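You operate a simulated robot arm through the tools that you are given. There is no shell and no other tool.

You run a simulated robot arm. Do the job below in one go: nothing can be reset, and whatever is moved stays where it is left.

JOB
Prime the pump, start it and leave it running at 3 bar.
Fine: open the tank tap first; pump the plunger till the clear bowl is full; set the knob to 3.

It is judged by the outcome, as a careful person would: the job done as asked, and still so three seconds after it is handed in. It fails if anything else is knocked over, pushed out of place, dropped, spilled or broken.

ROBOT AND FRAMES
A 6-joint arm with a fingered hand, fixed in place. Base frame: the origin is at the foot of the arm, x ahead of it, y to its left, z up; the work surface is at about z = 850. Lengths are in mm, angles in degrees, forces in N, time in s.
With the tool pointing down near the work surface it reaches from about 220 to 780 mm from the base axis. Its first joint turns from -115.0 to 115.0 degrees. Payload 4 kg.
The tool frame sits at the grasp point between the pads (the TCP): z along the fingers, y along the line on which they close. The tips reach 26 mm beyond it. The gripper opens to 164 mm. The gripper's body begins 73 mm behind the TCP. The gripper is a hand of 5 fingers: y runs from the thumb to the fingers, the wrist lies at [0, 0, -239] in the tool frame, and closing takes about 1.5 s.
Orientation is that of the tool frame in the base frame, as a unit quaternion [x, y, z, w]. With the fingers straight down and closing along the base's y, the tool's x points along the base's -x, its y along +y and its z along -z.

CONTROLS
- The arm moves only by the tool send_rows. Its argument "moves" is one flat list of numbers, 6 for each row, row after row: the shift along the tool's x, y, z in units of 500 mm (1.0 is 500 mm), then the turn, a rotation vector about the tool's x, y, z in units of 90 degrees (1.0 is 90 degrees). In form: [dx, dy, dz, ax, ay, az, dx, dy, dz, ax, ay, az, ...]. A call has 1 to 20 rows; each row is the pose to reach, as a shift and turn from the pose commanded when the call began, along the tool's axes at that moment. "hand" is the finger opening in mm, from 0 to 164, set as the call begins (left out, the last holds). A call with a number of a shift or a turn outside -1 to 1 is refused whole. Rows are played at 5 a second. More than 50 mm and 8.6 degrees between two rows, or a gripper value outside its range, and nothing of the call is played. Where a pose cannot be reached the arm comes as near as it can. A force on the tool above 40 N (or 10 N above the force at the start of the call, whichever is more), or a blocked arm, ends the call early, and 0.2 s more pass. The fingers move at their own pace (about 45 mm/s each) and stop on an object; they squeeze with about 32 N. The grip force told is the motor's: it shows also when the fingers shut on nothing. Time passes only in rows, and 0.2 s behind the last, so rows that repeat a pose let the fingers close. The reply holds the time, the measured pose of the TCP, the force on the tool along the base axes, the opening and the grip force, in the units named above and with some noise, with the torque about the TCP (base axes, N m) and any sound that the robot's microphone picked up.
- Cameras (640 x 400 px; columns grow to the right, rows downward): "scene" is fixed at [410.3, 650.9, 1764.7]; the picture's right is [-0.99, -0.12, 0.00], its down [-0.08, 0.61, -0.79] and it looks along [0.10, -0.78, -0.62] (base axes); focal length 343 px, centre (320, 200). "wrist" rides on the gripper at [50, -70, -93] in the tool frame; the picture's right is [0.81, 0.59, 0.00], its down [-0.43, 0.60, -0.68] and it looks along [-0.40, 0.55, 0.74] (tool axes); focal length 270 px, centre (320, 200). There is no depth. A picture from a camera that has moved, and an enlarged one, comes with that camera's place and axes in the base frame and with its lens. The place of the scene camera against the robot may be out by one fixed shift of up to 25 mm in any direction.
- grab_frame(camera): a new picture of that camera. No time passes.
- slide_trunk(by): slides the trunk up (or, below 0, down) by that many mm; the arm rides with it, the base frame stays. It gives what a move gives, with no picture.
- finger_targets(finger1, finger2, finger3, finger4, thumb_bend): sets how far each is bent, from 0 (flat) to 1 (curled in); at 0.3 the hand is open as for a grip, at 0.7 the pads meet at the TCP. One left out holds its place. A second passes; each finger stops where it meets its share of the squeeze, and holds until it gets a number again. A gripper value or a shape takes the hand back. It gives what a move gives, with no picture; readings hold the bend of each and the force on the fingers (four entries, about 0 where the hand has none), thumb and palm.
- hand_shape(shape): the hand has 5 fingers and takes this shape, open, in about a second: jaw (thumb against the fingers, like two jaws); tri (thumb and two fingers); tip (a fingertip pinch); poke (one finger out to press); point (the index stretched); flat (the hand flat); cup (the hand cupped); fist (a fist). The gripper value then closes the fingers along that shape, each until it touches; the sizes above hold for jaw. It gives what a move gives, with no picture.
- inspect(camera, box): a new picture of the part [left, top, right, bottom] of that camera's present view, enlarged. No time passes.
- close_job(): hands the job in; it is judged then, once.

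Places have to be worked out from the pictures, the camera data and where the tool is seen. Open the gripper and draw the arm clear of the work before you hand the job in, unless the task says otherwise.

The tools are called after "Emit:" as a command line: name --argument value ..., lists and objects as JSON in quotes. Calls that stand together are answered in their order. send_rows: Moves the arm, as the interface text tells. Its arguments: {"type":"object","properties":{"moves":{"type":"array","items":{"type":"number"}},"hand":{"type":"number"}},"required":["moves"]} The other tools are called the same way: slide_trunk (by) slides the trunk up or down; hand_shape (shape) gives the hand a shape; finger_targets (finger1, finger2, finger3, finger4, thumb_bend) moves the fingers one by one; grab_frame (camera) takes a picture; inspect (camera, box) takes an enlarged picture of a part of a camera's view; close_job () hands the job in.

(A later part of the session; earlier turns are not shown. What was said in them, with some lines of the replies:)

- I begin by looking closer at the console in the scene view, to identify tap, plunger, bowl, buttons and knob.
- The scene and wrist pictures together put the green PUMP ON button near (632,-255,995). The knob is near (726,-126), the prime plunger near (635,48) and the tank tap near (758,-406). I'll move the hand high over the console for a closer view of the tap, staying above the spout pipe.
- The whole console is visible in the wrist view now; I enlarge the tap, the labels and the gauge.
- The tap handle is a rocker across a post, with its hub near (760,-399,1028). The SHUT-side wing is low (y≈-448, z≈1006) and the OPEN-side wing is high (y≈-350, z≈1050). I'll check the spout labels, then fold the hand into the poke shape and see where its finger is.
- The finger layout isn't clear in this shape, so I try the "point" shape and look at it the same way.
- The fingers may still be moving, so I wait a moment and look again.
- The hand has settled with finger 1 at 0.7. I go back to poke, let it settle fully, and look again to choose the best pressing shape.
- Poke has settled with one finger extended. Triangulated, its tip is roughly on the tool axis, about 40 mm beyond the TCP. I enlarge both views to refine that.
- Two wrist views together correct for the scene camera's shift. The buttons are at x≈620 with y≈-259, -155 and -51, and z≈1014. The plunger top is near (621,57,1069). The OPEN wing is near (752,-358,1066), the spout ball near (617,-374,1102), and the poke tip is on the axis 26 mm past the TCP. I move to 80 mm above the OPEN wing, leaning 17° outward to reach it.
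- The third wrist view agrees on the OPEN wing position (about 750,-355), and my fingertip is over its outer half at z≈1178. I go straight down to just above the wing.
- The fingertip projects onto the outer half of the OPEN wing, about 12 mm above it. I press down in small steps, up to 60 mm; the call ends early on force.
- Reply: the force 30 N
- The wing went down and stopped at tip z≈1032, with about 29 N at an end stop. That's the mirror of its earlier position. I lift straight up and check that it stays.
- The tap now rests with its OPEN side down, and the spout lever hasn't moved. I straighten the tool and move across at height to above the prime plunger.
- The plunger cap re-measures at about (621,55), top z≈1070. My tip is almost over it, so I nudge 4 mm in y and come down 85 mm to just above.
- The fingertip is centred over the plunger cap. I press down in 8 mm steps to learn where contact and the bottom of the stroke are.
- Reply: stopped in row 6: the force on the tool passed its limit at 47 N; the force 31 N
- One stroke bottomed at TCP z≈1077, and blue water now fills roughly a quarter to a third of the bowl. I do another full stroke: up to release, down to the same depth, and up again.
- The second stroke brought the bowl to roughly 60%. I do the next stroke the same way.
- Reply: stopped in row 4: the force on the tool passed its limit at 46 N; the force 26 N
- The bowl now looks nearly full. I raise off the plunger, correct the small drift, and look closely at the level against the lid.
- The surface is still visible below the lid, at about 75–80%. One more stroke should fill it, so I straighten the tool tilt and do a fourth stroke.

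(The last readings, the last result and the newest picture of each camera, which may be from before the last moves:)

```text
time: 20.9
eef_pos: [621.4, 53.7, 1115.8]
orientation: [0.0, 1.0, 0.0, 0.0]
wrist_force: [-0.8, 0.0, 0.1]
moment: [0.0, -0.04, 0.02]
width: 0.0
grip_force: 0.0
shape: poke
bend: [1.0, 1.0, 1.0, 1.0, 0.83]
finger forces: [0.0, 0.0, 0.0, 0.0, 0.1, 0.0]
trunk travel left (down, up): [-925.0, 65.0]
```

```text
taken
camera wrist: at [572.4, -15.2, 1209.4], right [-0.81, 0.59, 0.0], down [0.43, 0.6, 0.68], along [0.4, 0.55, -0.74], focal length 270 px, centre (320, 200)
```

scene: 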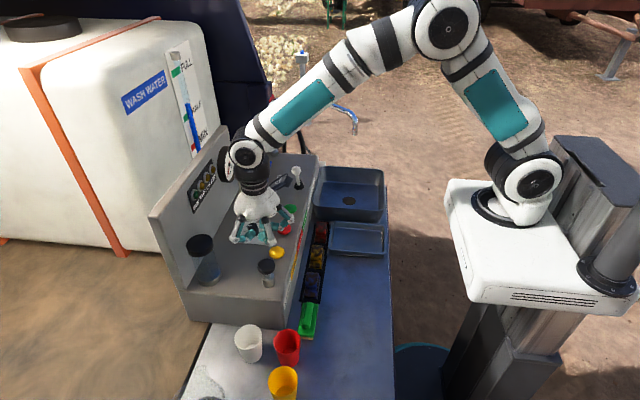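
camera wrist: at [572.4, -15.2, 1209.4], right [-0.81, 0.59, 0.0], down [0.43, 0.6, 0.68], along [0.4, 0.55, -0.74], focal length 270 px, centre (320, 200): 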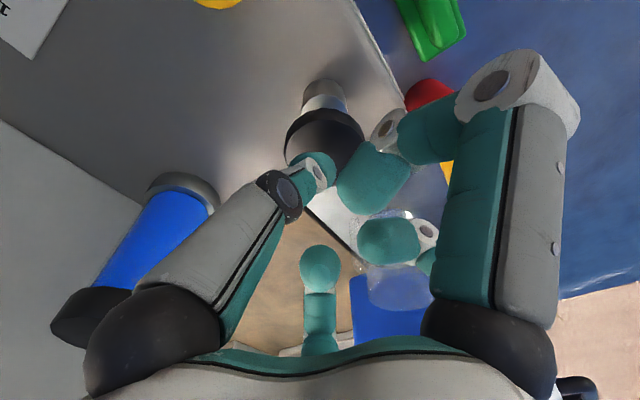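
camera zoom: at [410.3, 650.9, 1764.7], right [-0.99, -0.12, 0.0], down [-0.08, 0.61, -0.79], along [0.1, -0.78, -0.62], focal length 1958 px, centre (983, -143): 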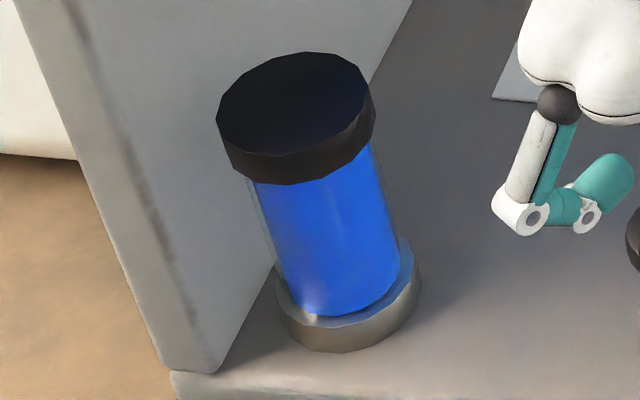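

The bowl is filled right up to the lid. I rise and move over to look at the dial and the spout label before touching anything else.

Emit:
send_rows --moves '[0, 0, -0.095, 0, 0, 0, 0, 0, -0.188, 0, 0, 0, -0.0229, -0.0812, -0.188, 0, 0, 0, -0.0457, -0.1625, -0.188, 0, 0, 0, -0.0686, -0.2437, -0.188, 0, 0, 0, -0.0915, -0.3249, -0.188, 0, 0, 0, -0.1143, -0.4062, -0.188, 0, 0, 0, -0.1372, -0.4874, -0.188, 0, 0, 0]'

Emit:
grab_frame --camera "wrist"

Emit:
inspect --camera "wrist" --box '[270, 50, 430, 150]'

Emit:
inspect --camera "scene" --box '[172, 130, 300, 210]'

```text
time: 22.7
eef_pos: [690.2, -193.0, 1209.2]
orientation: [-0.001, 1.0, 0.0, 0.0]
wrist_force: [0.1, -0.4, 0.0]
moment: [0.03, 0.01, 0.0]
width: 0.0
grip_force: 0.2
shape: poke
bend: [1.0, 1.0, 1.0, 1.0, 0.83]
finger forces: [0.0, 0.0, 0.0, 0.1, 0.0, 0.0]
trunk travel left (down, up): [-925.0, 65.0]
```

```text
taken
camera wrist: at [639.8, -261.1, 1302.4], right [-0.81, 0.59, 0.0], down [0.43, 0.6, 0.68], along [0.4, 0.55, -0.74], focal length 270 px, centre (320, 200)
```

wrist: 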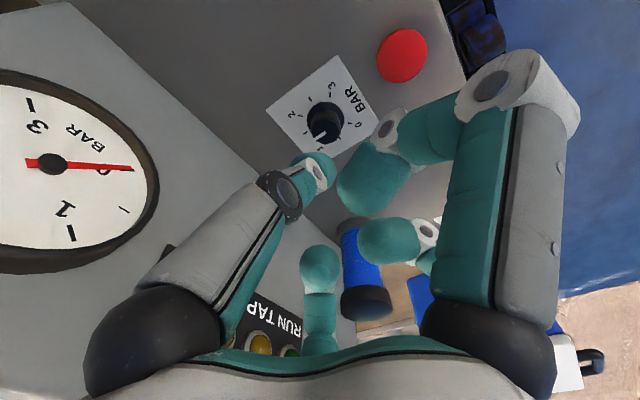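

```text
4.00 times, centred on (350, 100) of wrist
camera zoom: at [639.8, -261.1, 1302.4], right [-0.81, 0.59, 0.0], down [0.43, 0.6, 0.68], along [0.4, 0.55, -0.74], focal length 1081 px, centre (200, 600)
```

zoom: 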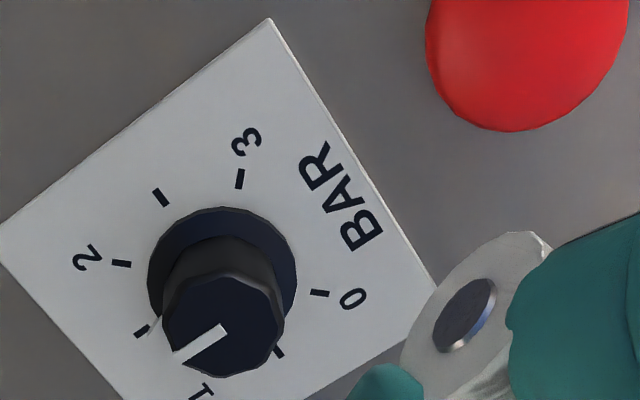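

```text
5.00 times, centred on (236, 170) of scene
camera zoom: at [410.3, 650.9, 1764.7], right [-0.99, -0.12, 0.0], down [-0.08, 0.61, -0.79], along [0.1, -0.78, -0.62], focal length 1714 px, centre (740, 350)
```

zoom: 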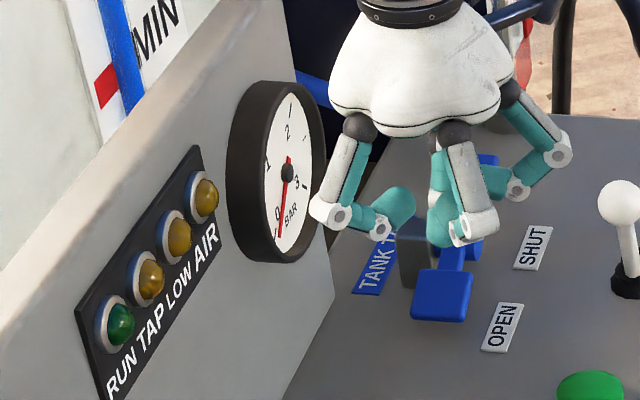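

The dial geometry is clear: centre (720,-139), clockwise increasing at 90° per bar, pointer now near 1.5. So 3 is another 135° clockwise. The hand is still in poke, so I'll start the pump first and use the gauge as feedback for the knob. I move above the green button, yawing the tool 90° to keep the hand and camera away from the spout ball.

Emit:
send_rows --moves '[0.0127, -0.012, 0.0144, 0, 0, 0.0909, 0.0255, -0.024, 0.0287, 0, 0, 0.1818, 0.0382, -0.036, 0.0431, 0, 0, 0.2727, 0.0509, -0.048, 0.0575, 0, 0, 0.3636, 0.0636, -0.06, 0.0718, 0, 0, 0.4545, 0.0764, -0.072, 0.0862, 0, 0, 0.5455, 0.0891, -0.084, 0.1005, 0, 0, 0.6364, 0.1018, -0.096, 0.1149, 0, 0, 0.7273, 0.1145, -0.108, 0.1293, 0, 0, 0.8182, 0.1273, -0.12, 0.1436, 0, 0, 0.9091, 0.14, -0.132, 0.158, 0, 0, 1.0]'

Emit:
grab_frame --camera "wrist"

Emit:
grab_frame --camera "scene"

```text
time: 25.1
eef_pos: [620.3, -257.0, 1129.1]
orientation: [0.708, 0.707, 0.001, 0.001]
wrist_force: [-1.0, 0.1, -0.7]
moment: [0.01, 0.03, 0.06]
width: 0.0
grip_force: 0.0
shape: poke
bend: [1.0, 1.0, 1.0, 1.0, 0.83]
finger forces: [0.1, 0.0, 0.1, 0.0, 0.0, 0.0]
trunk travel left (down, up): [-925.0, 65.0]
```

```text
taken
camera wrist: at [551.0, -204.7, 1223.6], right [0.59, 0.81, 0.0], down [0.59, -0.43, 0.68], along [0.55, -0.4, -0.73], focal length 270 px, centre (320, 200)
```

wrist: 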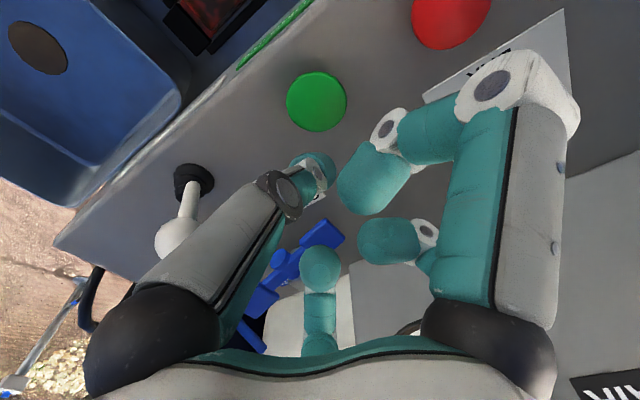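

```text
taken
```

scene: 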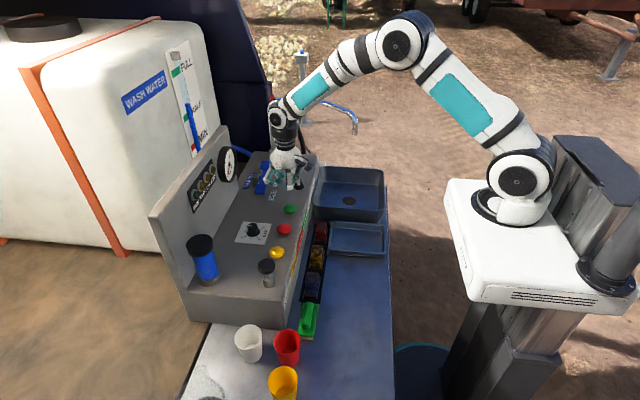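

Green re-measures at (621,-258), right under the tip, and the ball lever is well clear. I descend and press it in small steps, then lift.

Emit:
send_rows --moves '[0, 0, 0.07, 0, 0, 0, 0, 0, 0.14, 0, 0, 0, 0, 0, 0.156, 0, 0, 0, 0, 0, 0.168, 0, 0, 0, 0, 0, 0.176, 0, 0, 0, 0, 0, 0.184, 0, 0, 0]'

Emit:
inspect --camera "scene" --box '[172, 130, 332, 230]'

```text
time: 26.5
eef_pos: [618.9, -256.5, 1042.6]
orientation: [0.707, 0.707, 0.001, 0.004]
wrist_force: [-7.4, 0.1, 31.1]
moment: [0.03, 0.15, 0.0]
width: 0.0
grip_force: 0.1
shape: poke
bend: [1.0, 1.0, 1.0, 1.0, 0.83]
finger forces: [0.0, 0.0, 0.1, 0.0, 31.3, 0.2]
trunk travel left (down, up): [-925.0, 65.0]
heard: click
```

```text
4.00 times, centred on (252, 180) of scene
camera zoom: at [410.3, 650.9, 1764.7], right [-0.99, -0.12, 0.0], down [-0.08, 0.61, -0.79], along [0.1, -0.78, -0.62], focal length 1371 px, centre (592, 280)
```

zoom: 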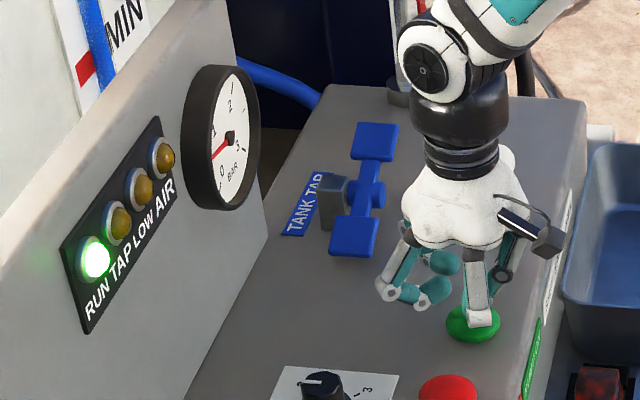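

There was a click, RUN is lit and the gauge is rising. I lift straight off the button and check the state.

Emit:
send_rows --moves '[0, 0, -0.08, 0, 0, 0, 0, 0, -0.16, 0, 0, 0, 0, 0, -0.24, 0, 0, 0, 0, 0, -0.3, 0, 0, 0]'

Emit:
inspect --camera "scene" --box '[172, 120, 300, 200]'

Emit:
hand_shape --shape "tri"

Emit:
send_rows --moves '[0, 0, 0, 0, 0, 0, 0, 0, 0, 0, 0, 0, 0, 0, 0, 0, 0, 0]' --hand 60

Emit:
grab_frame --camera "wrist"

Emit:
inspect --camera "scene" --box '[236, 120, 348, 190]'

```text
time: 27.5
eef_pos: [619.3, -256.1, 1188.1]
orientation: [0.707, 0.707, 0.001, 0.001]
wrist_force: [-0.2, 0.5, -0.5]
moment: [-0.02, 0.03, -0.02]
width: 0.0
grip_force: 0.2
shape: poke
bend: [1.0, 1.0, 1.0, 1.0, 0.83]
finger forces: [0.1, 0.0, 0.0, 0.0, 0.0, 0.0]
trunk travel left (down, up): [-925.0, 65.0]
```

```text
5.00 times, centred on (236, 160) of scene
camera zoom: at [410.3, 650.9, 1764.7], right [-0.99, -0.12, 0.0], down [-0.08, 0.61, -0.79], along [0.1, -0.78, -0.62], focal length 1714 px, centre (740, 400)
```

zoom: 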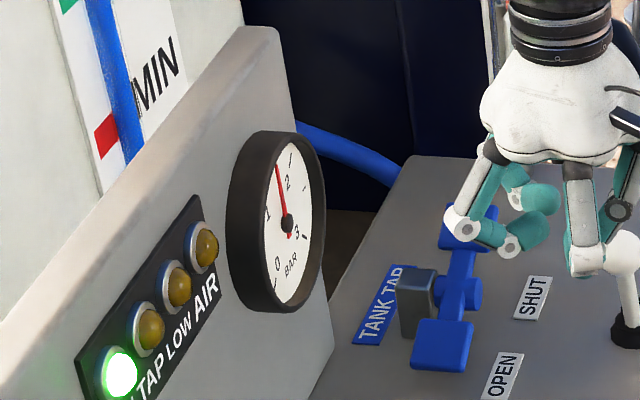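

```text
time: 28.4
eef_pos: [620.3, -256.8, 1188.3]
orientation: [0.707, 0.707, 0.001, 0.0]
wrist_force: [-0.5, -0.1, 0.0]
moment: [0.0, 0.02, 0.0]
width: 164.2
grip_force: 0.0
shape: tri
bend: [0.14, 0.3, 0.3, 0.14, 0.3]
finger forces: [0.1, 0.1, 0.1, 0.1, 0.0, 0.0]
trunk travel left (down, up): [-925.0, 65.0]
```

```text
time: 29.2
eef_pos: [619.9, -255.7, 1188.0]
orientation: [0.707, 0.707, 0.001, 0.0]
wrist_force: [-0.4, 0.2, 0.9]
moment: [0.02, -0.02, 0.0]
width: 94.2
grip_force: 0.0
shape: tri
bend: [0.14, 0.34, 0.34, 0.14, 0.7]
finger forces: [0.0, 0.1, 0.0, 0.1, 0.1, 0.0]
trunk travel left (down, up): [-925.0, 65.0]
```

```text
taken
camera wrist: at [550.7, -205.0, 1281.7], right [0.59, 0.81, 0.0], down [0.59, -0.43, 0.68], along [0.55, -0.4, -0.73], focal length 270 px, centre (320, 200)
```

wrist: 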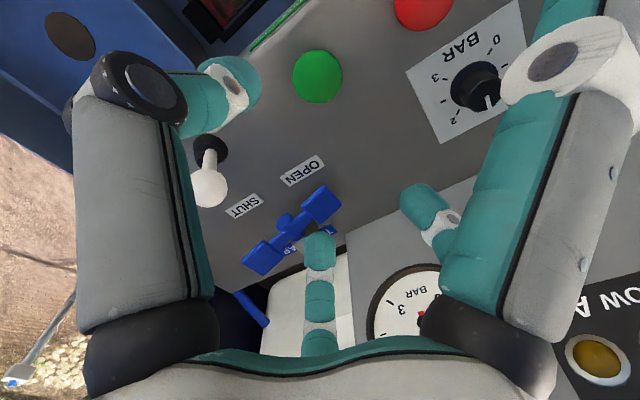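

```text
5.71 times, centred on (292, 155) of scene
camera zoom: at [410.3, 650.9, 1764.7], right [-0.99, -0.12, 0.0], down [-0.08, 0.61, -0.79], along [0.1, -0.78, -0.62], focal length 1958 px, centre (480, 457)
```

zoom: 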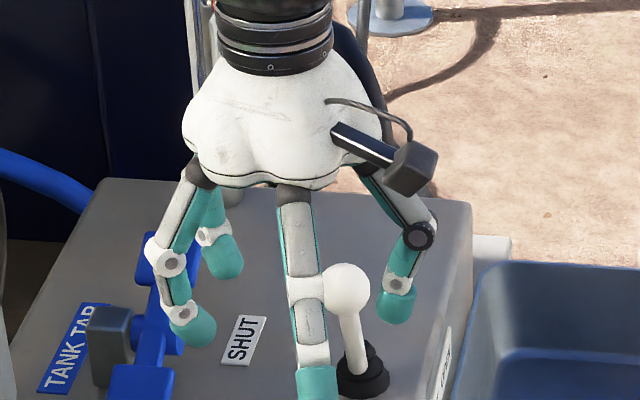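

The tri shape splays the outer fingers, which could touch the red button when I work at the knob. I try the tip-pinch shape instead and look at it.

Emit:
hand_shape --shape "tip"

Emit:
send_rows --moves '[0, 0, 0, 0, 0, 0, 0, 0, 0, 0, 0, 0, 0, 0, 0, 0, 0, 0, 0, 0, 0, 0, 0, 0, 0, 0, 0, 0, 0, 0]' --hand 60

Emit:
grab_frame --camera "wrist"

Emit:
inspect --camera "scene" --box '[236, 120, 348, 190]'

```text
time: 30.1
eef_pos: [618.7, -257.8, 1187.1]
orientation: [0.707, 0.707, 0.001, 0.0]
wrist_force: [0.3, 0.0, 0.1]
moment: [0.0, -0.03, -0.03]
width: 163.9
grip_force: 0.0
shape: tip
bend: [0.14, 0.3, 0.3, 0.14, 0.3]
finger forces: [0.1, 0.1, 0.0, 0.0, 0.0, 0.0]
trunk travel left (down, up): [-925.0, 65.0]
```

```text
time: 31.3
eef_pos: [619.7, -256.5, 1187.5]
orientation: [0.707, 0.707, 0.001, 0.0]
wrist_force: [-0.1, 0.5, 0.1]
moment: [-0.01, 0.0, 0.02]
width: 60.6
grip_force: 0.0
shape: tip
bend: [0.14, 0.43, 0.43, 0.14, 0.7]
finger forces: [0.1, 0.1, 0.0, 0.0, 0.0, 0.1]
trunk travel left (down, up): [-925.0, 65.0]
```

```text
taken
camera wrist: at [550.7, -205.0, 1281.7], right [0.59, 0.81, 0.0], down [0.59, -0.43, 0.68], along [0.55, -0.4, -0.73], focal length 270 px, centre (320, 200)
```

wrist: 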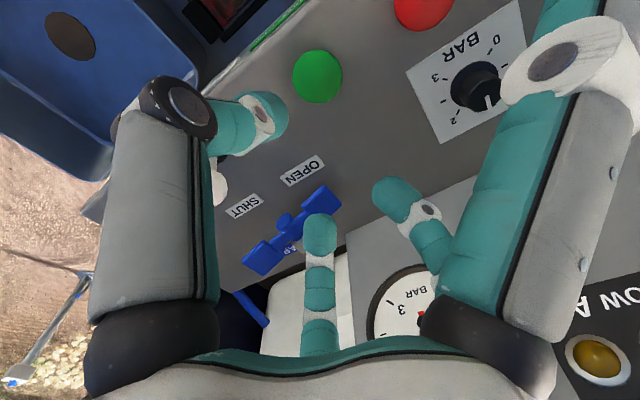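

```text
5.71 times, centred on (292, 155) of scene
camera zoom: at [410.3, 650.9, 1764.7], right [-0.99, -0.12, 0.0], down [-0.08, 0.61, -0.79], along [0.1, -0.78, -0.62], focal length 1958 px, centre (480, 457)
```

zoom: 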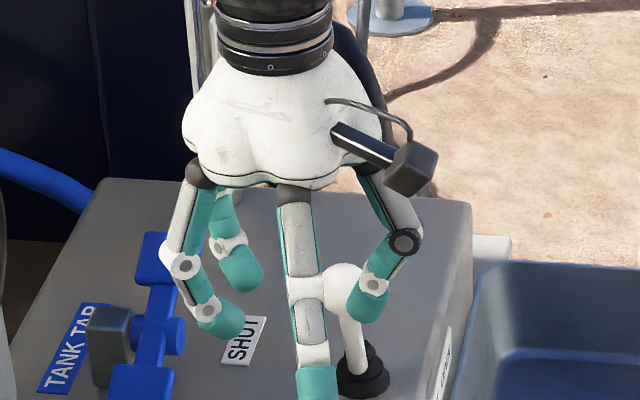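

The outer fingers stay splayed in this shape as well. The jaw shape closes all the digits around the axis, which suits a round knob, so I switch to jaw at 60 mm opening and check it here at a safe height.

Emit:
hand_shape --shape "jaw"

Emit:
send_rows --moves '[0, 0, 0, 0, 0, 0, 0, 0, 0, 0, 0, 0, 0, 0, 0, 0, 0, 0, 0, 0, 0, 0, 0, 0, 0, 0, 0, 0, 0, 0, 0, 0, 0, 0, 0, 0]' --hand 60

Emit:
grab_frame --camera "wrist"

Emit:
inspect --camera "scene" --box '[236, 120, 348, 190]'

```text
time: 32.2
eef_pos: [619.5, -257.5, 1187.9]
orientation: [0.707, 0.707, 0.001, 0.0]
wrist_force: [-0.1, 0.3, -0.1]
moment: [0.0, 0.0, 0.01]
width: 163.9
grip_force: 0.1
shape: jaw
bend: [0.3, 0.3, 0.3, 0.3, 0.3]
finger forces: [0.0, 0.0, 0.0, 0.0, 0.0, 0.1]
trunk travel left (down, up): [-925.0, 65.0]
```

```text
time: 33.6
eef_pos: [618.5, -257.5, 1187.5]
orientation: [0.708, 0.706, 0.001, 0.0]
wrist_force: [0.6, 0.0, -1.7]
moment: [0.0, 0.01, 0.01]
width: 60.2
grip_force: 0.1
shape: jaw
bend: [0.44, 0.44, 0.44, 0.44, 0.7]
finger forces: [0.0, 0.1, 0.0, 0.0, 0.1, 0.1]
trunk travel left (down, up): [-925.0, 65.0]
```

```text
taken
camera wrist: at [550.8, -205.0, 1281.7], right [0.59, 0.81, 0.0], down [0.59, -0.43, 0.68], along [0.55, -0.4, -0.73], focal length 270 px, centre (320, 200)
```

wrist: 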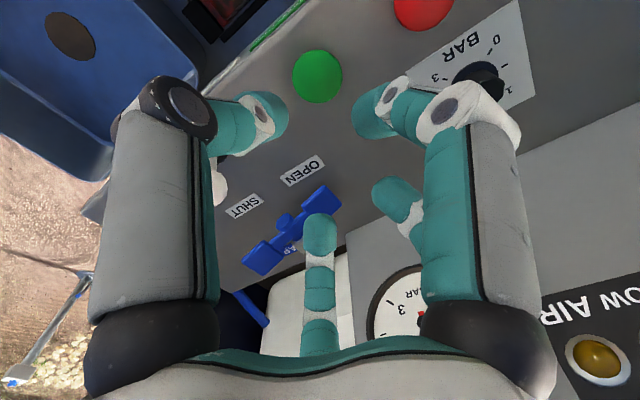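

```text
5.71 times, centred on (292, 155) of scene
camera zoom: at [410.3, 650.9, 1764.7], right [-0.99, -0.12, 0.0], down [-0.08, 0.61, -0.79], along [0.1, -0.78, -0.62], focal length 1958 px, centre (480, 457)
```

zoom: 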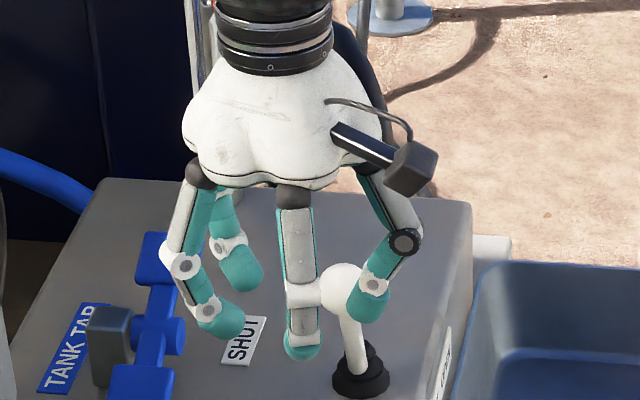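

In jaw at 60 mm the five tips form a ring of about 35 mm radius centred on the tool axis, which is good for the knob. I move over the knob at height and wind the wrist back, so the 135° clockwise turn stays within the range already used.

Emit:
send_rows --moves '[0.0236, 0.0202, -0.002, 0, 0, -0.09, 0.0472, 0.0404, -0.004, 0, 0, -0.18, 0.0708, 0.0606, -0.006, 0, 0, -0.27, 0.0944, 0.0808, -0.008, 0, 0, -0.36, 0.118, 0.101, -0.01, 0, 0, -0.45, 0.1416, 0.1212, -0.012, 0, 0, -0.54, 0.1652, 0.1414, -0.014, 0, 0, -0.63, 0.1888, 0.1616, -0.016, 0, 0, -0.72, 0.2124, 0.1818, -0.018, 0, 0, -0.81, 0.236, 0.202, -0.02, 0, 0, -0.9]'

Emit:
send_rows --moves '[0, 0, 0, 0, 0, -0.0857, 0, 0, 0, 0, 0, -0.1714, 0, 0, 0, 0, 0, -0.2571, 0, 0, 0, 0, 0, -0.3429, 0, 0, 0, 0, 0, -0.4286, 0, 0, 0, 0, 0, -0.5143, 0, 0, 0, 0, 0, -0.6]'

Emit:
grab_frame --camera "wrist"

Emit:
grab_frame --camera "scene"

```text
time: 35.8
eef_pos: [721.5, -138.5, 1197.2]
orientation: [0.078, 0.997, 0.0, 0.001]
wrist_force: [0.0, 0.6, 0.5]
moment: [-0.02, 0.02, 0.0]
width: 60.4
grip_force: 0.0
shape: jaw
bend: [0.44, 0.44, 0.44, 0.44, 0.7]
finger forces: [0.0, 0.1, 0.0, 0.0, 0.1, 0.0]
trunk travel left (down, up): [-925.0, 65.0]
```

```text
time: 37.4
eef_pos: [721.6, -137.7, 1196.8]
orientation: [-0.384, 0.923, -0.001, 0.0]
wrist_force: [0.1, -0.5, 0.3]
moment: [0.0, 0.02, -0.01]
width: 60.2
grip_force: 0.1
shape: jaw
bend: [0.44, 0.44, 0.44, 0.44, 0.7]
finger forces: [0.1, 0.0, 0.0, 0.0, 0.0, 0.0]
trunk travel left (down, up): [-925.0, 65.0]
```

```text
taken
camera wrist: at [735.5, -222.2, 1291.7], right [-0.99, -0.16, 0.0], down [-0.12, 0.73, 0.68], along [-0.11, 0.67, -0.74], focal length 270 px, centre (320, 200)
```

wrist: 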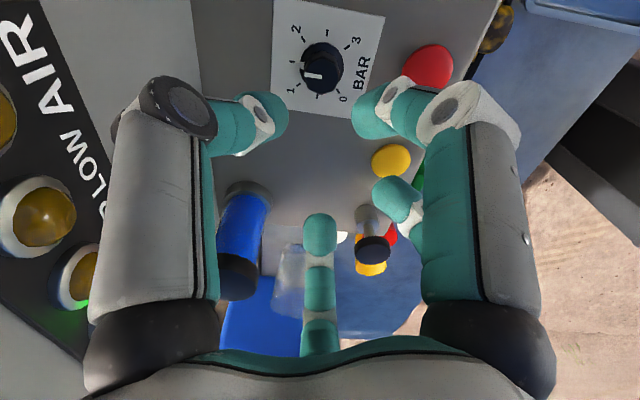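

```text
taken
```

scene: 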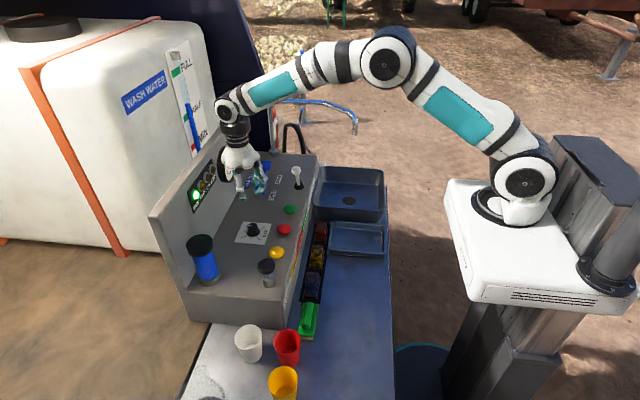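

The knob is visible between the digits; I zoom in to check its centre against the tool axis.

Emit:
inspect --camera "wrist" --box '[256, 10, 400, 110]'

Emit:
inspect --camera "scene" --box '[172, 130, 300, 250]'

```text
4.00 times, centred on (328, 60) of wrist
camera zoom: at [735.5, -222.2, 1291.7], right [-0.99, -0.16, 0.0], down [-0.12, 0.73, 0.68], along [-0.11, 0.67, -0.74], focal length 1081 px, centre (288, 760)
```

zoom: 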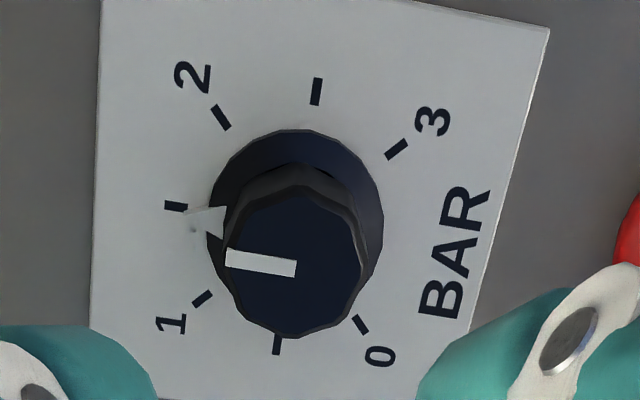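

```text
3.33 times, centred on (236, 190) of scene
camera zoom: at [410.3, 650.9, 1764.7], right [-0.99, -0.12, 0.0], down [-0.08, 0.61, -0.79], along [0.1, -0.78, -0.62], focal length 1142 px, centre (600, 233)
```

zoom: 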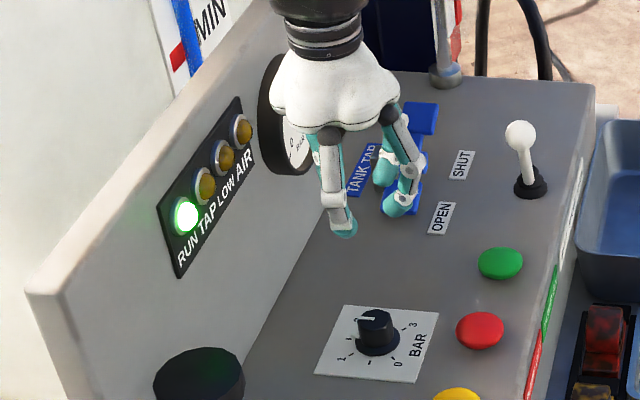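

The plate is at z≈1002 and the knob top at z≈1028, centred at (720.4,-139), about 1.5 mm from my axis. I correct that and descend to just above the knob.

Emit:
send_rows --moves '[0.0035, 0, 0.07, 0, 0, 0, 0.0035, 0, 0.14, 0, 0, 0, 0.0035, 0, 0.21, 0, 0, 0, 0.0035, 0, 0.274, 0, 0, 0]'

Emit:
grab_frame --camera "wrist"

Emit:
inspect --camera "scene" --box '[190, 170, 318, 250]'

```text
time: 38.4
eef_pos: [722.1, -139.7, 1059.3]
orientation: [-0.382, 0.924, -0.001, 0.0]
wrist_force: [-0.7, 0.3, 0.4]
moment: [0.01, 0.0, -0.01]
width: 60.5
grip_force: 0.2
shape: jaw
bend: [0.44, 0.44, 0.44, 0.44, 0.7]
finger forces: [0.1, 0.1, 0.1, 0.0, 0.0, 0.0]
trunk travel left (down, up): [-925.0, 65.0]
```

```text
taken
camera wrist: at [735.9, -223.0, 1152.8], right [-0.99, -0.16, 0.0], down [-0.12, 0.73, 0.68], along [-0.11, 0.67, -0.74], focal length 270 px, centre (320, 200)
```

wrist: 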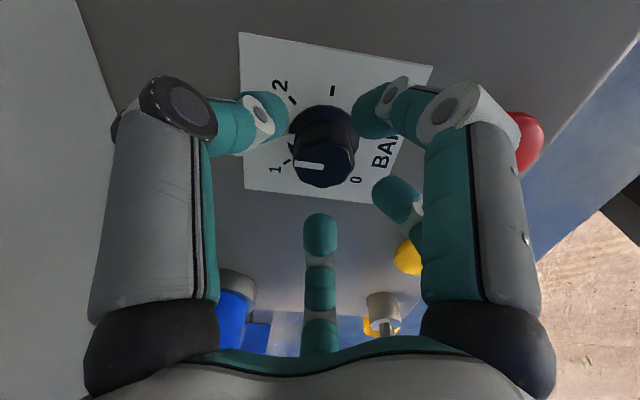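

```text
5.00 times, centred on (254, 210) of scene
camera zoom: at [410.3, 650.9, 1764.7], right [-0.99, -0.12, 0.0], down [-0.08, 0.61, -0.79], along [0.1, -0.78, -0.62], focal length 1714 px, centre (650, 150)
```

zoom: 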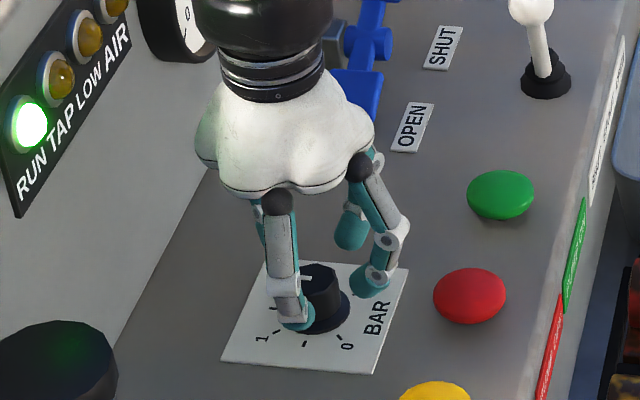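

The tips surround the knob evenly. I lower 21 mm more so they straddle its body, then close in a separate step.

Emit:
send_rows --moves '[0, 0, 0.014, 0, 0, 0, 0, 0, 0.028, 0, 0, 0, 0, 0, 0.042, 0, 0, 0]'

Emit:
grab_frame --camera "wrist"

Emit:
inspect --camera "scene" --box '[200, 190, 296, 250]'

```text
time: 39.2
eef_pos: [721.7, -138.2, 1038.6]
orientation: [-0.382, 0.924, -0.002, 0.0]
wrist_force: [0.9, 0.6, -0.1]
moment: [0.0, -0.04, 0.01]
width: 60.4
grip_force: 0.0
shape: jaw
bend: [0.44, 0.44, 0.44, 0.44, 0.7]
finger forces: [0.1, 0.0, 0.1, 0.0, 0.0, 0.1]
trunk travel left (down, up): [-925.0, 65.0]
```

```text
taken
camera wrist: at [735.7, -223.4, 1132.8], right [-0.99, -0.16, 0.0], down [-0.12, 0.73, 0.68], along [-0.11, 0.67, -0.74], focal length 270 px, centre (320, 200)
```

wrist: 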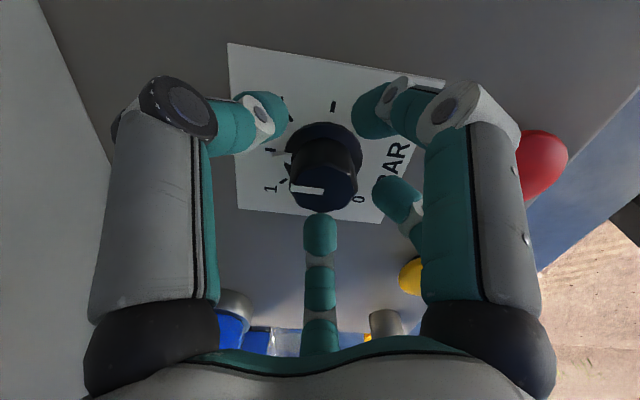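

```text
6.67 times, centred on (248, 220) of scene
camera zoom: at [410.3, 650.9, 1764.7], right [-0.99, -0.12, 0.0], down [-0.08, 0.61, -0.79], along [0.1, -0.78, -0.62], focal length 2285 px, centre (800, 67)
```

zoom: 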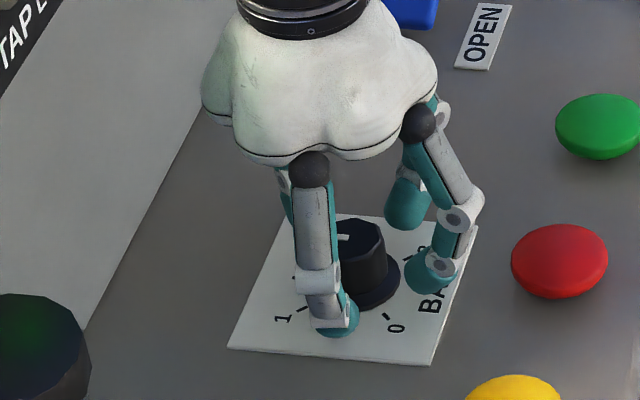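

There's no contact force, and the knob is centred in the ring of tips. I close the hand on it and let the fingers settle.

Emit:
send_rows --moves '[0, 0, 0, 0, 0, 0, 0, 0, 0, 0, 0, 0, 0, 0, 0, 0, 0, 0, 0, 0, 0, 0, 0, 0, 0, 0, 0, 0, 0, 0, 0, 0, 0, 0, 0, 0, 0, 0, 0, 0, 0, 0, 0, 0, 0, 0, 0, 0]' --hand 0

Emit:
grab_frame --camera "wrist"

Emit:
inspect --camera "scene" --box '[200, 190, 296, 250]'

```text
time: 41.0
eef_pos: [720.6, -139.3, 1038.3]
orientation: [-0.383, 0.924, 0.001, 0.0]
wrist_force: [-1.1, -0.3, -6.6]
moment: [-0.04, -0.02, 0.0]
width: 27.1
grip_force: 32.0
shape: jaw
bend: [0.78, 0.78, 0.78, 0.78, 0.7]
finger forces: [27.6, 28.5, 28.1, 27.2, 28.6, 0.1]
trunk travel left (down, up): [-925.0, 65.0]
```

```text
taken
camera wrist: at [735.6, -223.5, 1132.4], right [-0.99, -0.16, 0.0], down [-0.12, 0.73, 0.68], along [-0.11, 0.67, -0.74], focal length 270 px, centre (320, 200)
```

wrist: 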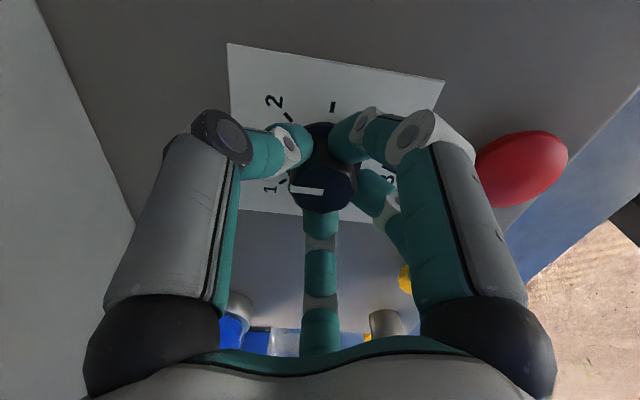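

```text
6.67 times, centred on (248, 220) of scene
camera zoom: at [410.3, 650.9, 1764.7], right [-0.99, -0.12, 0.0], down [-0.08, 0.61, -0.79], along [0.1, -0.78, -0.62], focal length 2285 px, centre (800, 67)
```

zoom: 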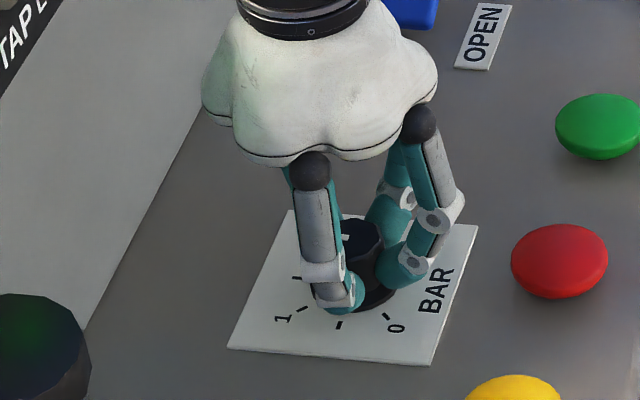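

All five digits grip the knob at about 28 N each, with no side force. I turn it clockwise by 90° in 7.5° steps and then check the pointer and gauge.

Emit:
send_rows --moves '[0, 0, 0, 0, 0, 0.0833, 0, 0, 0, 0, 0, 0.1667, 0, 0, 0, 0, 0, 0.25, 0, 0, 0, 0, 0, 0.3333, 0, 0, 0, 0, 0, 0.4167, 0, 0, 0, 0, 0, 0.5, 0, 0, 0, 0, 0, 0.5833, 0, 0, 0, 0, 0, 0.6667, 0, 0, 0, 0, 0, 0.75, 0, 0, 0, 0, 0, 0.8333, 0, 0, 0, 0, 0, 0.9167, 0, 0, 0, 0, 0, 1.0]'

Emit:
grab_frame --camera "wrist"

Emit:
inspect --camera "scene" --box '[190, 140, 318, 250]'

```text
time: 43.6
eef_pos: [720.7, -141.2, 1037.8]
orientation: [0.383, 0.924, 0.0, 0.0]
wrist_force: [-3.0, -8.3, -12.4]
moment: [-0.18, 0.11, 0.0]
width: 27.3
grip_force: 32.1
shape: jaw
bend: [0.78, 0.78, 0.78, 0.78, 0.7]
finger forces: [27.5, 27.3, 27.4, 29.5, 32.7, 0.0]
trunk travel left (down, up): [-925.0, 65.0]
```

```text
taken
camera wrist: at [636.2, -153.0, 1132.5], right [-0.15, 0.99, 0.0], down [0.73, 0.11, 0.68], along [0.67, 0.1, -0.74], focal length 270 px, centre (320, 200)
```

wrist: 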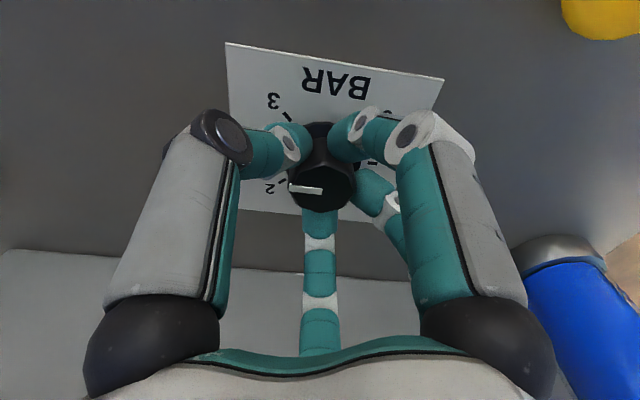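

```text
3.64 times, centred on (254, 195) of scene
camera zoom: at [410.3, 650.9, 1764.7], right [-0.99, -0.12, 0.0], down [-0.08, 0.61, -0.79], along [0.1, -0.78, -0.62], focal length 1246 px, centre (560, 218)
```

zoom: 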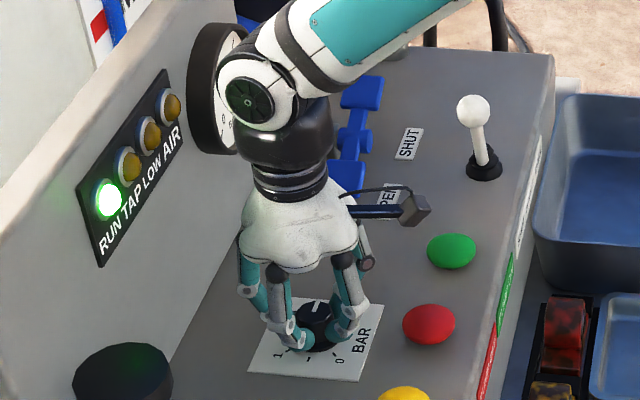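

The knob has turned with the hand. I zoom in to measure the pointer angle against the ticks before the final part.

Emit:
inspect --camera "wrist" --box '[240, 80, 400, 220]'

Emit:
inspect --camera "scene" --box '[220, 210, 300, 260]'

```text
2.86 times, centred on (320, 150) of wrist
camera zoom: at [636.2, -153.0, 1132.5], right [-0.15, 0.99, 0.0], down [0.73, 0.11, 0.68], along [0.67, 0.1, -0.74], focal length 772 px, centre (320, 343)
```

zoom: 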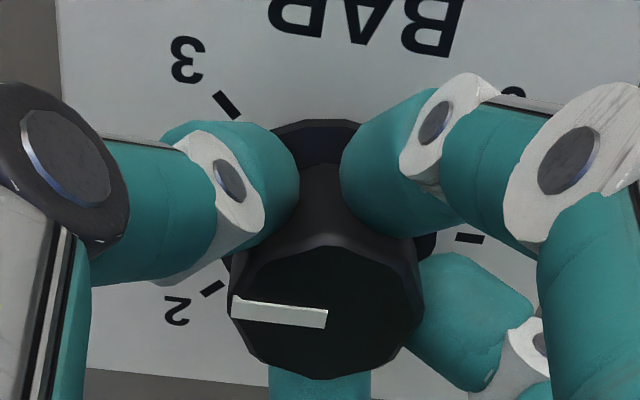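

```text
8.00 times, centred on (260, 235) of scene
camera zoom: at [410.3, 650.9, 1764.7], right [-0.99, -0.12, 0.0], down [-0.08, 0.61, -0.79], along [0.1, -0.78, -0.62], focal length 2742 px, centre (800, -80)
```

zoom: 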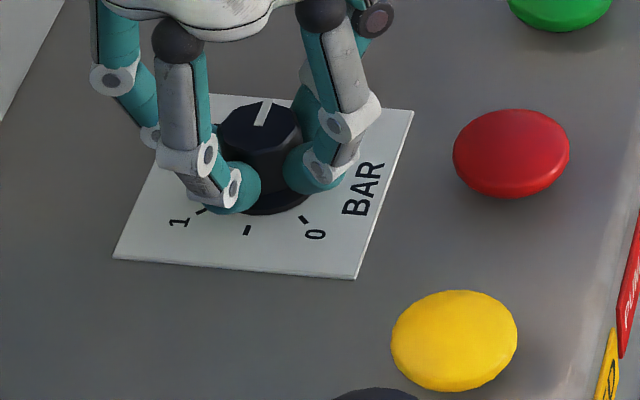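

The pointer measures about -91° to -93°, i.e. about 2.5 bar, and 3 is at -135°. I turn 44° further and measure again.

Emit:
send_rows --moves '[0, 0, 0, 0, 0, 0.0815, 0, 0, 0, 0, 0, 0.163, 0, 0, 0, 0, 0, 0.2445, 0, 0, 0, 0, 0, 0.326, 0, 0, 0, 0, 0, 0.4075, 0, 0, 0, 0, 0, 0.489, 0, 0, 0, 0, 0, 0.489]'

Emit:
inspect --camera "wrist" --box '[240, 80, 400, 220]'

Emit:
inspect --camera "scene" --box '[190, 140, 318, 250]'

```text
time: 45.2
eef_pos: [719.8, -140.8, 1037.0]
orientation: [0.701, 0.713, 0.0, 0.0]
wrist_force: [-5.9, -5.7, -14.1]
moment: [-0.13, 0.2, 0.0]
width: 26.7
grip_force: 32.0
shape: jaw
bend: [0.78, 0.78, 0.78, 0.78, 0.7]
finger forces: [27.0, 27.1, 27.9, 30.3, 32.4, 0.1]
trunk travel left (down, up): [-925.0, 65.0]
```

```text
2.86 times, centred on (320, 150) of wrist
camera zoom: at [650.1, -90.3, 1132.6], right [0.57, 0.82, 0.0], down [0.6, -0.42, 0.68], along [0.55, -0.39, -0.74], focal length 772 px, centre (320, 343)
```

zoom: 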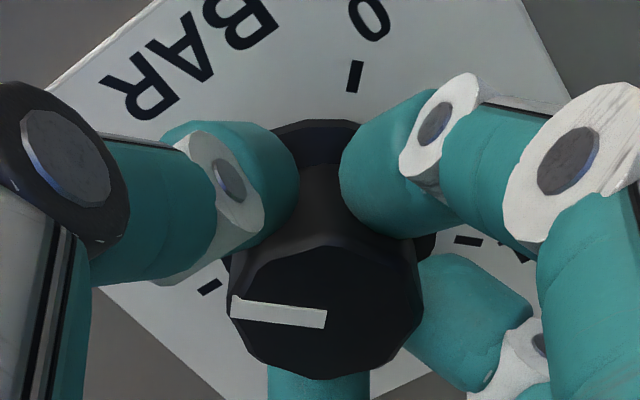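

```text
3.64 times, centred on (254, 195) of scene
camera zoom: at [410.3, 650.9, 1764.7], right [-0.99, -0.12, 0.0], down [-0.08, 0.61, -0.79], along [0.1, -0.78, -0.62], focal length 1246 px, centre (560, 218)
```

zoom: 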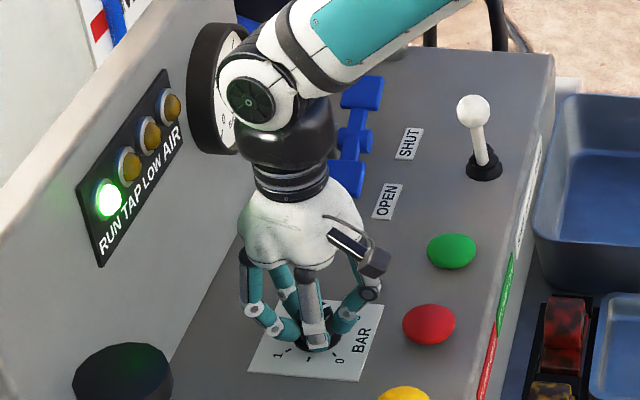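

The pointer stayed fixed in the hand, so it should now be at about -134° to -136°, i.e. 3. I open the hand to release the knob, then lift straight up.

Emit:
send_rows --moves '[0, 0, 0, 0, 0, 0, 0, 0, 0, 0, 0, 0, 0, 0, 0, 0, 0, 0, 0, 0, 0, 0, 0, 0, 0, 0, 0, 0, 0, 0, 0, 0, 0, 0, 0, 0]' --hand 64

Emit:
send_rows --moves '[0, 0, -0.06, 0, 0, 0, 0, 0, -0.14, 0, 0, 0, 0, 0, -0.22, 0, 0, 0, 0, 0, -0.3, 0, 0, 0]'

Emit:
grab_frame --camera "wrist"

Emit:
inspect --camera "scene" --box '[172, 130, 332, 250]'

```text
time: 46.6
eef_pos: [719.5, -140.8, 1040.2]
orientation: [0.701, 0.713, 0.0, 0.001]
wrist_force: [0.7, -0.1, 0.6]
moment: [-0.01, -0.01, 0.02]
width: 63.8
grip_force: 0.1
shape: jaw
bend: [0.42, 0.42, 0.42, 0.42, 0.7]
finger forces: [0.0, 0.0, 0.0, 0.0, 0.0, 0.0]
trunk travel left (down, up): [-925.0, 65.0]
```

```text
time: 47.6
eef_pos: [721.2, -139.9, 1190.3]
orientation: [0.701, 0.713, 0.0, 0.0]
wrist_force: [-0.4, 0.4, -0.4]
moment: [0.0, -0.03, 0.02]
width: 64.0
grip_force: 0.1
shape: jaw
bend: [0.42, 0.42, 0.42, 0.42, 0.7]
finger forces: [0.1, 0.0, 0.1, 0.1, 0.0, 0.1]
trunk travel left (down, up): [-925.0, 65.0]
```

```text
taken
camera wrist: at [651.0, -89.5, 1284.1], right [0.57, 0.82, 0.0], down [0.6, -0.42, 0.68], along [0.56, -0.39, -0.74], focal length 270 px, centre (320, 200)
```

wrist: 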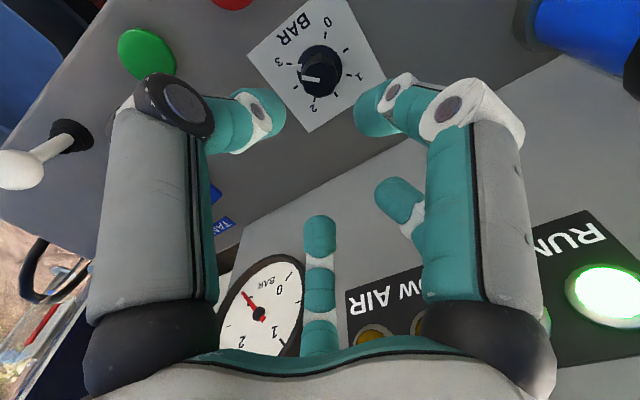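

```text
3.33 times, centred on (252, 190) of scene
camera zoom: at [410.3, 650.9, 1764.7], right [-0.99, -0.12, 0.0], down [-0.08, 0.61, -0.79], along [0.1, -0.78, -0.62], focal length 1142 px, centre (547, 233)
```

zoom: 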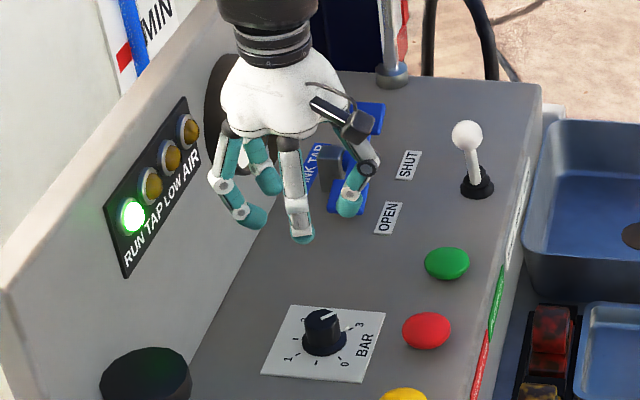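

Released cleanly. I zoom in on the dial and the gauge.

Emit:
inspect --camera "wrist" --box '[240, 0, 400, 140]'

Emit:
inspect --camera "wrist" --box '[200, 240, 320, 360]'

Emit:
inspect --camera "scene" --box '[224, 212, 288, 252]'

```text
2.86 times, centred on (320, 70) of wrist
camera zoom: at [651.0, -89.5, 1284.1], right [0.57, 0.82, 0.0], down [0.6, -0.42, 0.68], along [0.56, -0.39, -0.74], focal length 772 px, centre (320, 571)
```

zoom: 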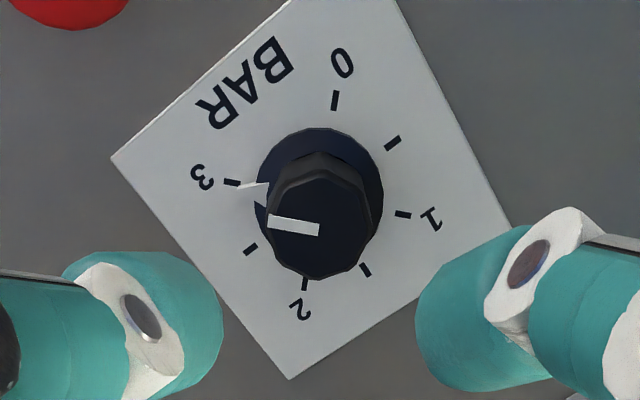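

```text
3.33 times, centred on (260, 300) of wrist
camera zoom: at [651.0, -89.5, 1284.1], right [0.57, 0.82, 0.0], down [0.6, -0.42, 0.68], along [0.56, -0.39, -0.74], focal length 901 px, centre (520, -133)
```

zoom: 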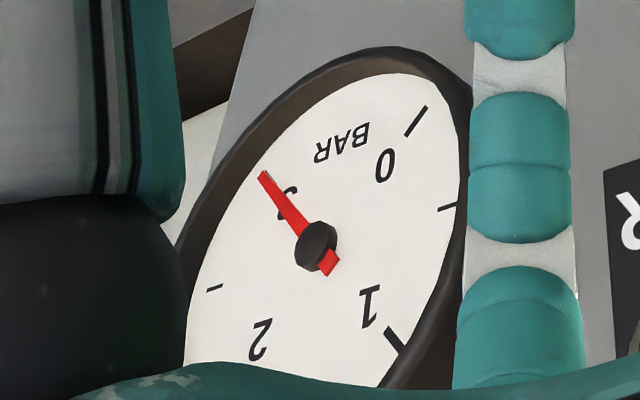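

```text
10.00 times, centred on (256, 232) of scene
camera zoom: at [410.3, 650.9, 1764.7], right [-0.99, -0.12, 0.0], down [-0.08, 0.61, -0.79], along [0.1, -0.78, -0.62], focal length 3427 px, centre (960, -120)
```

zoom: 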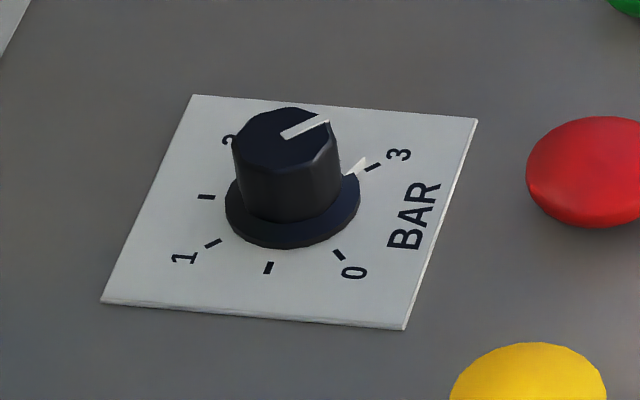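

The knob's pointer lines up with the 3 tick and the gauge needle sits on 3. I rise and withdraw clear of the console, then open the hand.

Emit:
send_rows --moves '[0, 0, -0.08, 0, 0, 0, 0, 0, -0.16, 0, 0, 0, 0, 0, -0.24, 0, 0, 0, 0, 0, -0.32, 0, 0, 0, -0.04, -0.0857, -0.32, 0, 0, 0, -0.08, -0.1714, -0.32, 0, 0, 0, -0.12, -0.2571, -0.32, 0, 0, 0, -0.16, -0.3429, -0.32, 0, 0, 0, -0.2, -0.4286, -0.32, 0, 0, 0, -0.24, -0.5143, -0.32, 0, 0, 0, -0.28, -0.6, -0.32, 0, 0, 0]'

Emit:
send_rows --moves '[0, 0, 0, 0, 0, 0, 0, 0, 0, 0, 0, 0, 0, 0, 0, 0, 0, 0, 0, 0, 0, 0, 0, 0, 0, 0, 0, 0, 0, 0, 0, 0, 0, 0, 0, 0]' --hand 164

Emit:
grab_frame --camera "scene"

Emit:
inspect --camera "scene" --box '[180, 130, 270, 210]'

Emit:
inspect --camera "scene" --box '[172, 130, 332, 290]'

```text
time: 50.0
eef_pos: [421.9, -281.4, 1349.9]
orientation: [0.701, 0.713, 0.0, 0.001]
wrist_force: [-0.1, -0.2, 0.5]
moment: [0.02, -0.04, -0.03]
width: 64.0
grip_force: 0.0
shape: jaw
bend: [0.42, 0.42, 0.42, 0.42, 0.7]
finger forces: [0.0, 0.0, 0.1, 0.0, 0.0, 0.0]
trunk travel left (down, up): [-925.0, 65.0]
```

```text
time: 51.4
eef_pos: [424.2, -280.5, 1349.8]
orientation: [0.701, 0.713, 0.0, 0.0]
wrist_force: [-0.1, -0.3, 0.2]
moment: [0.04, -0.03, 0.01]
width: 163.9
grip_force: 0.1
shape: jaw
bend: [0.3, 0.3, 0.3, 0.3, 0.3]
finger forces: [0.1, 0.0, 0.0, 0.0, 0.1, 0.0]
trunk travel left (down, up): [-925.0, 65.0]
```

```text
taken
```

scene: 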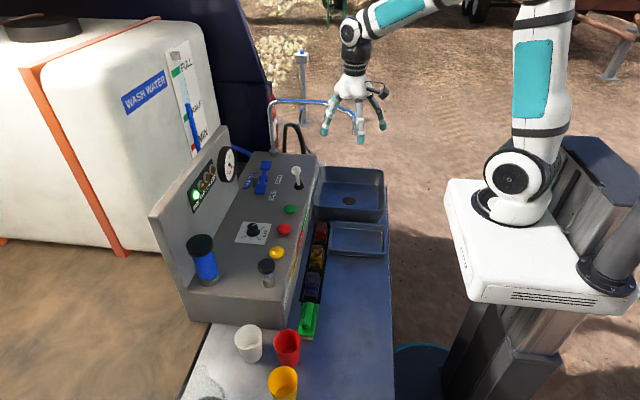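

```text
5.00 times, centred on (225, 170) of scene
camera zoom: at [410.3, 650.9, 1764.7], right [-0.99, -0.12, 0.0], down [-0.08, 0.61, -0.79], along [0.1, -0.78, -0.62], focal length 1714 px, centre (795, 350)
```

zoom: 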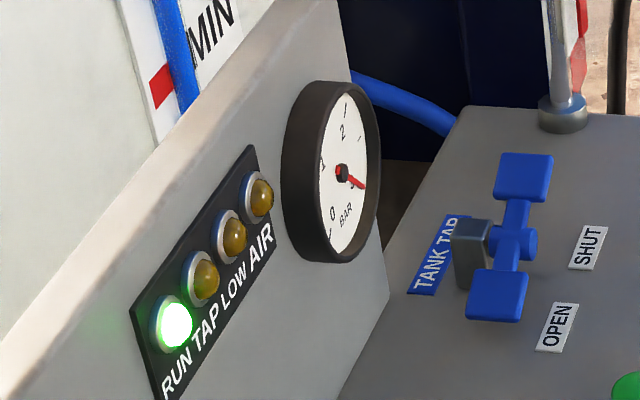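

```text
2.50 times, centred on (252, 210) of scene
camera zoom: at [410.3, 650.9, 1764.7], right [-0.99, -0.12, 0.0], down [-0.08, 0.61, -0.79], along [0.1, -0.78, -0.62], focal length 857 px, centre (490, 175)
```

zoom: 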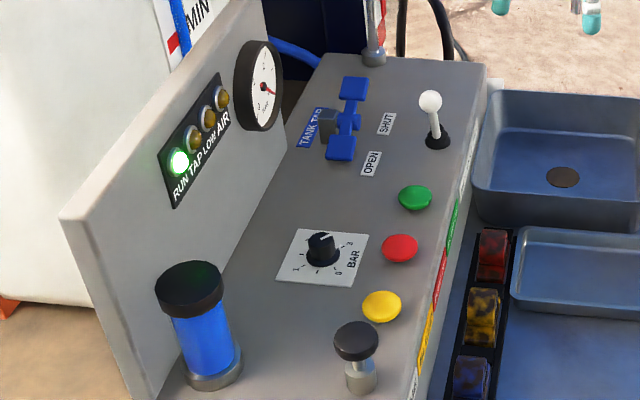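

The tank tap is on OPEN, the bowl is full and only the RUN lamp is lit. The gauge holds at 3 bar and the knob points to 3. Nothing else has moved, and the arm is clear with the hand open, so I hand the job in.

Emit:
close_job

```text
The job is handed in.
```

The pump is primed and running. At the last check before I handed the job in, the gauge read 3 bar.

- **Tank tap:** I opened it first, and it stayed at OPEN.
- **Priming:** four strokes of the plunger filled the clear bowl up to its lid.
- **Start:** I pressed PUMP ON. The RUN lamp lit and none of the warning lamps came on.
- **Pressure:** I set the knob after starting, so I could watch the gauge. Its pointer lines up with the 3 mark.

The spout lever stayed where it was, and I saw nothing spilled, knocked over or moved out of place. The arm is drawn back clear of the console with the hand open.
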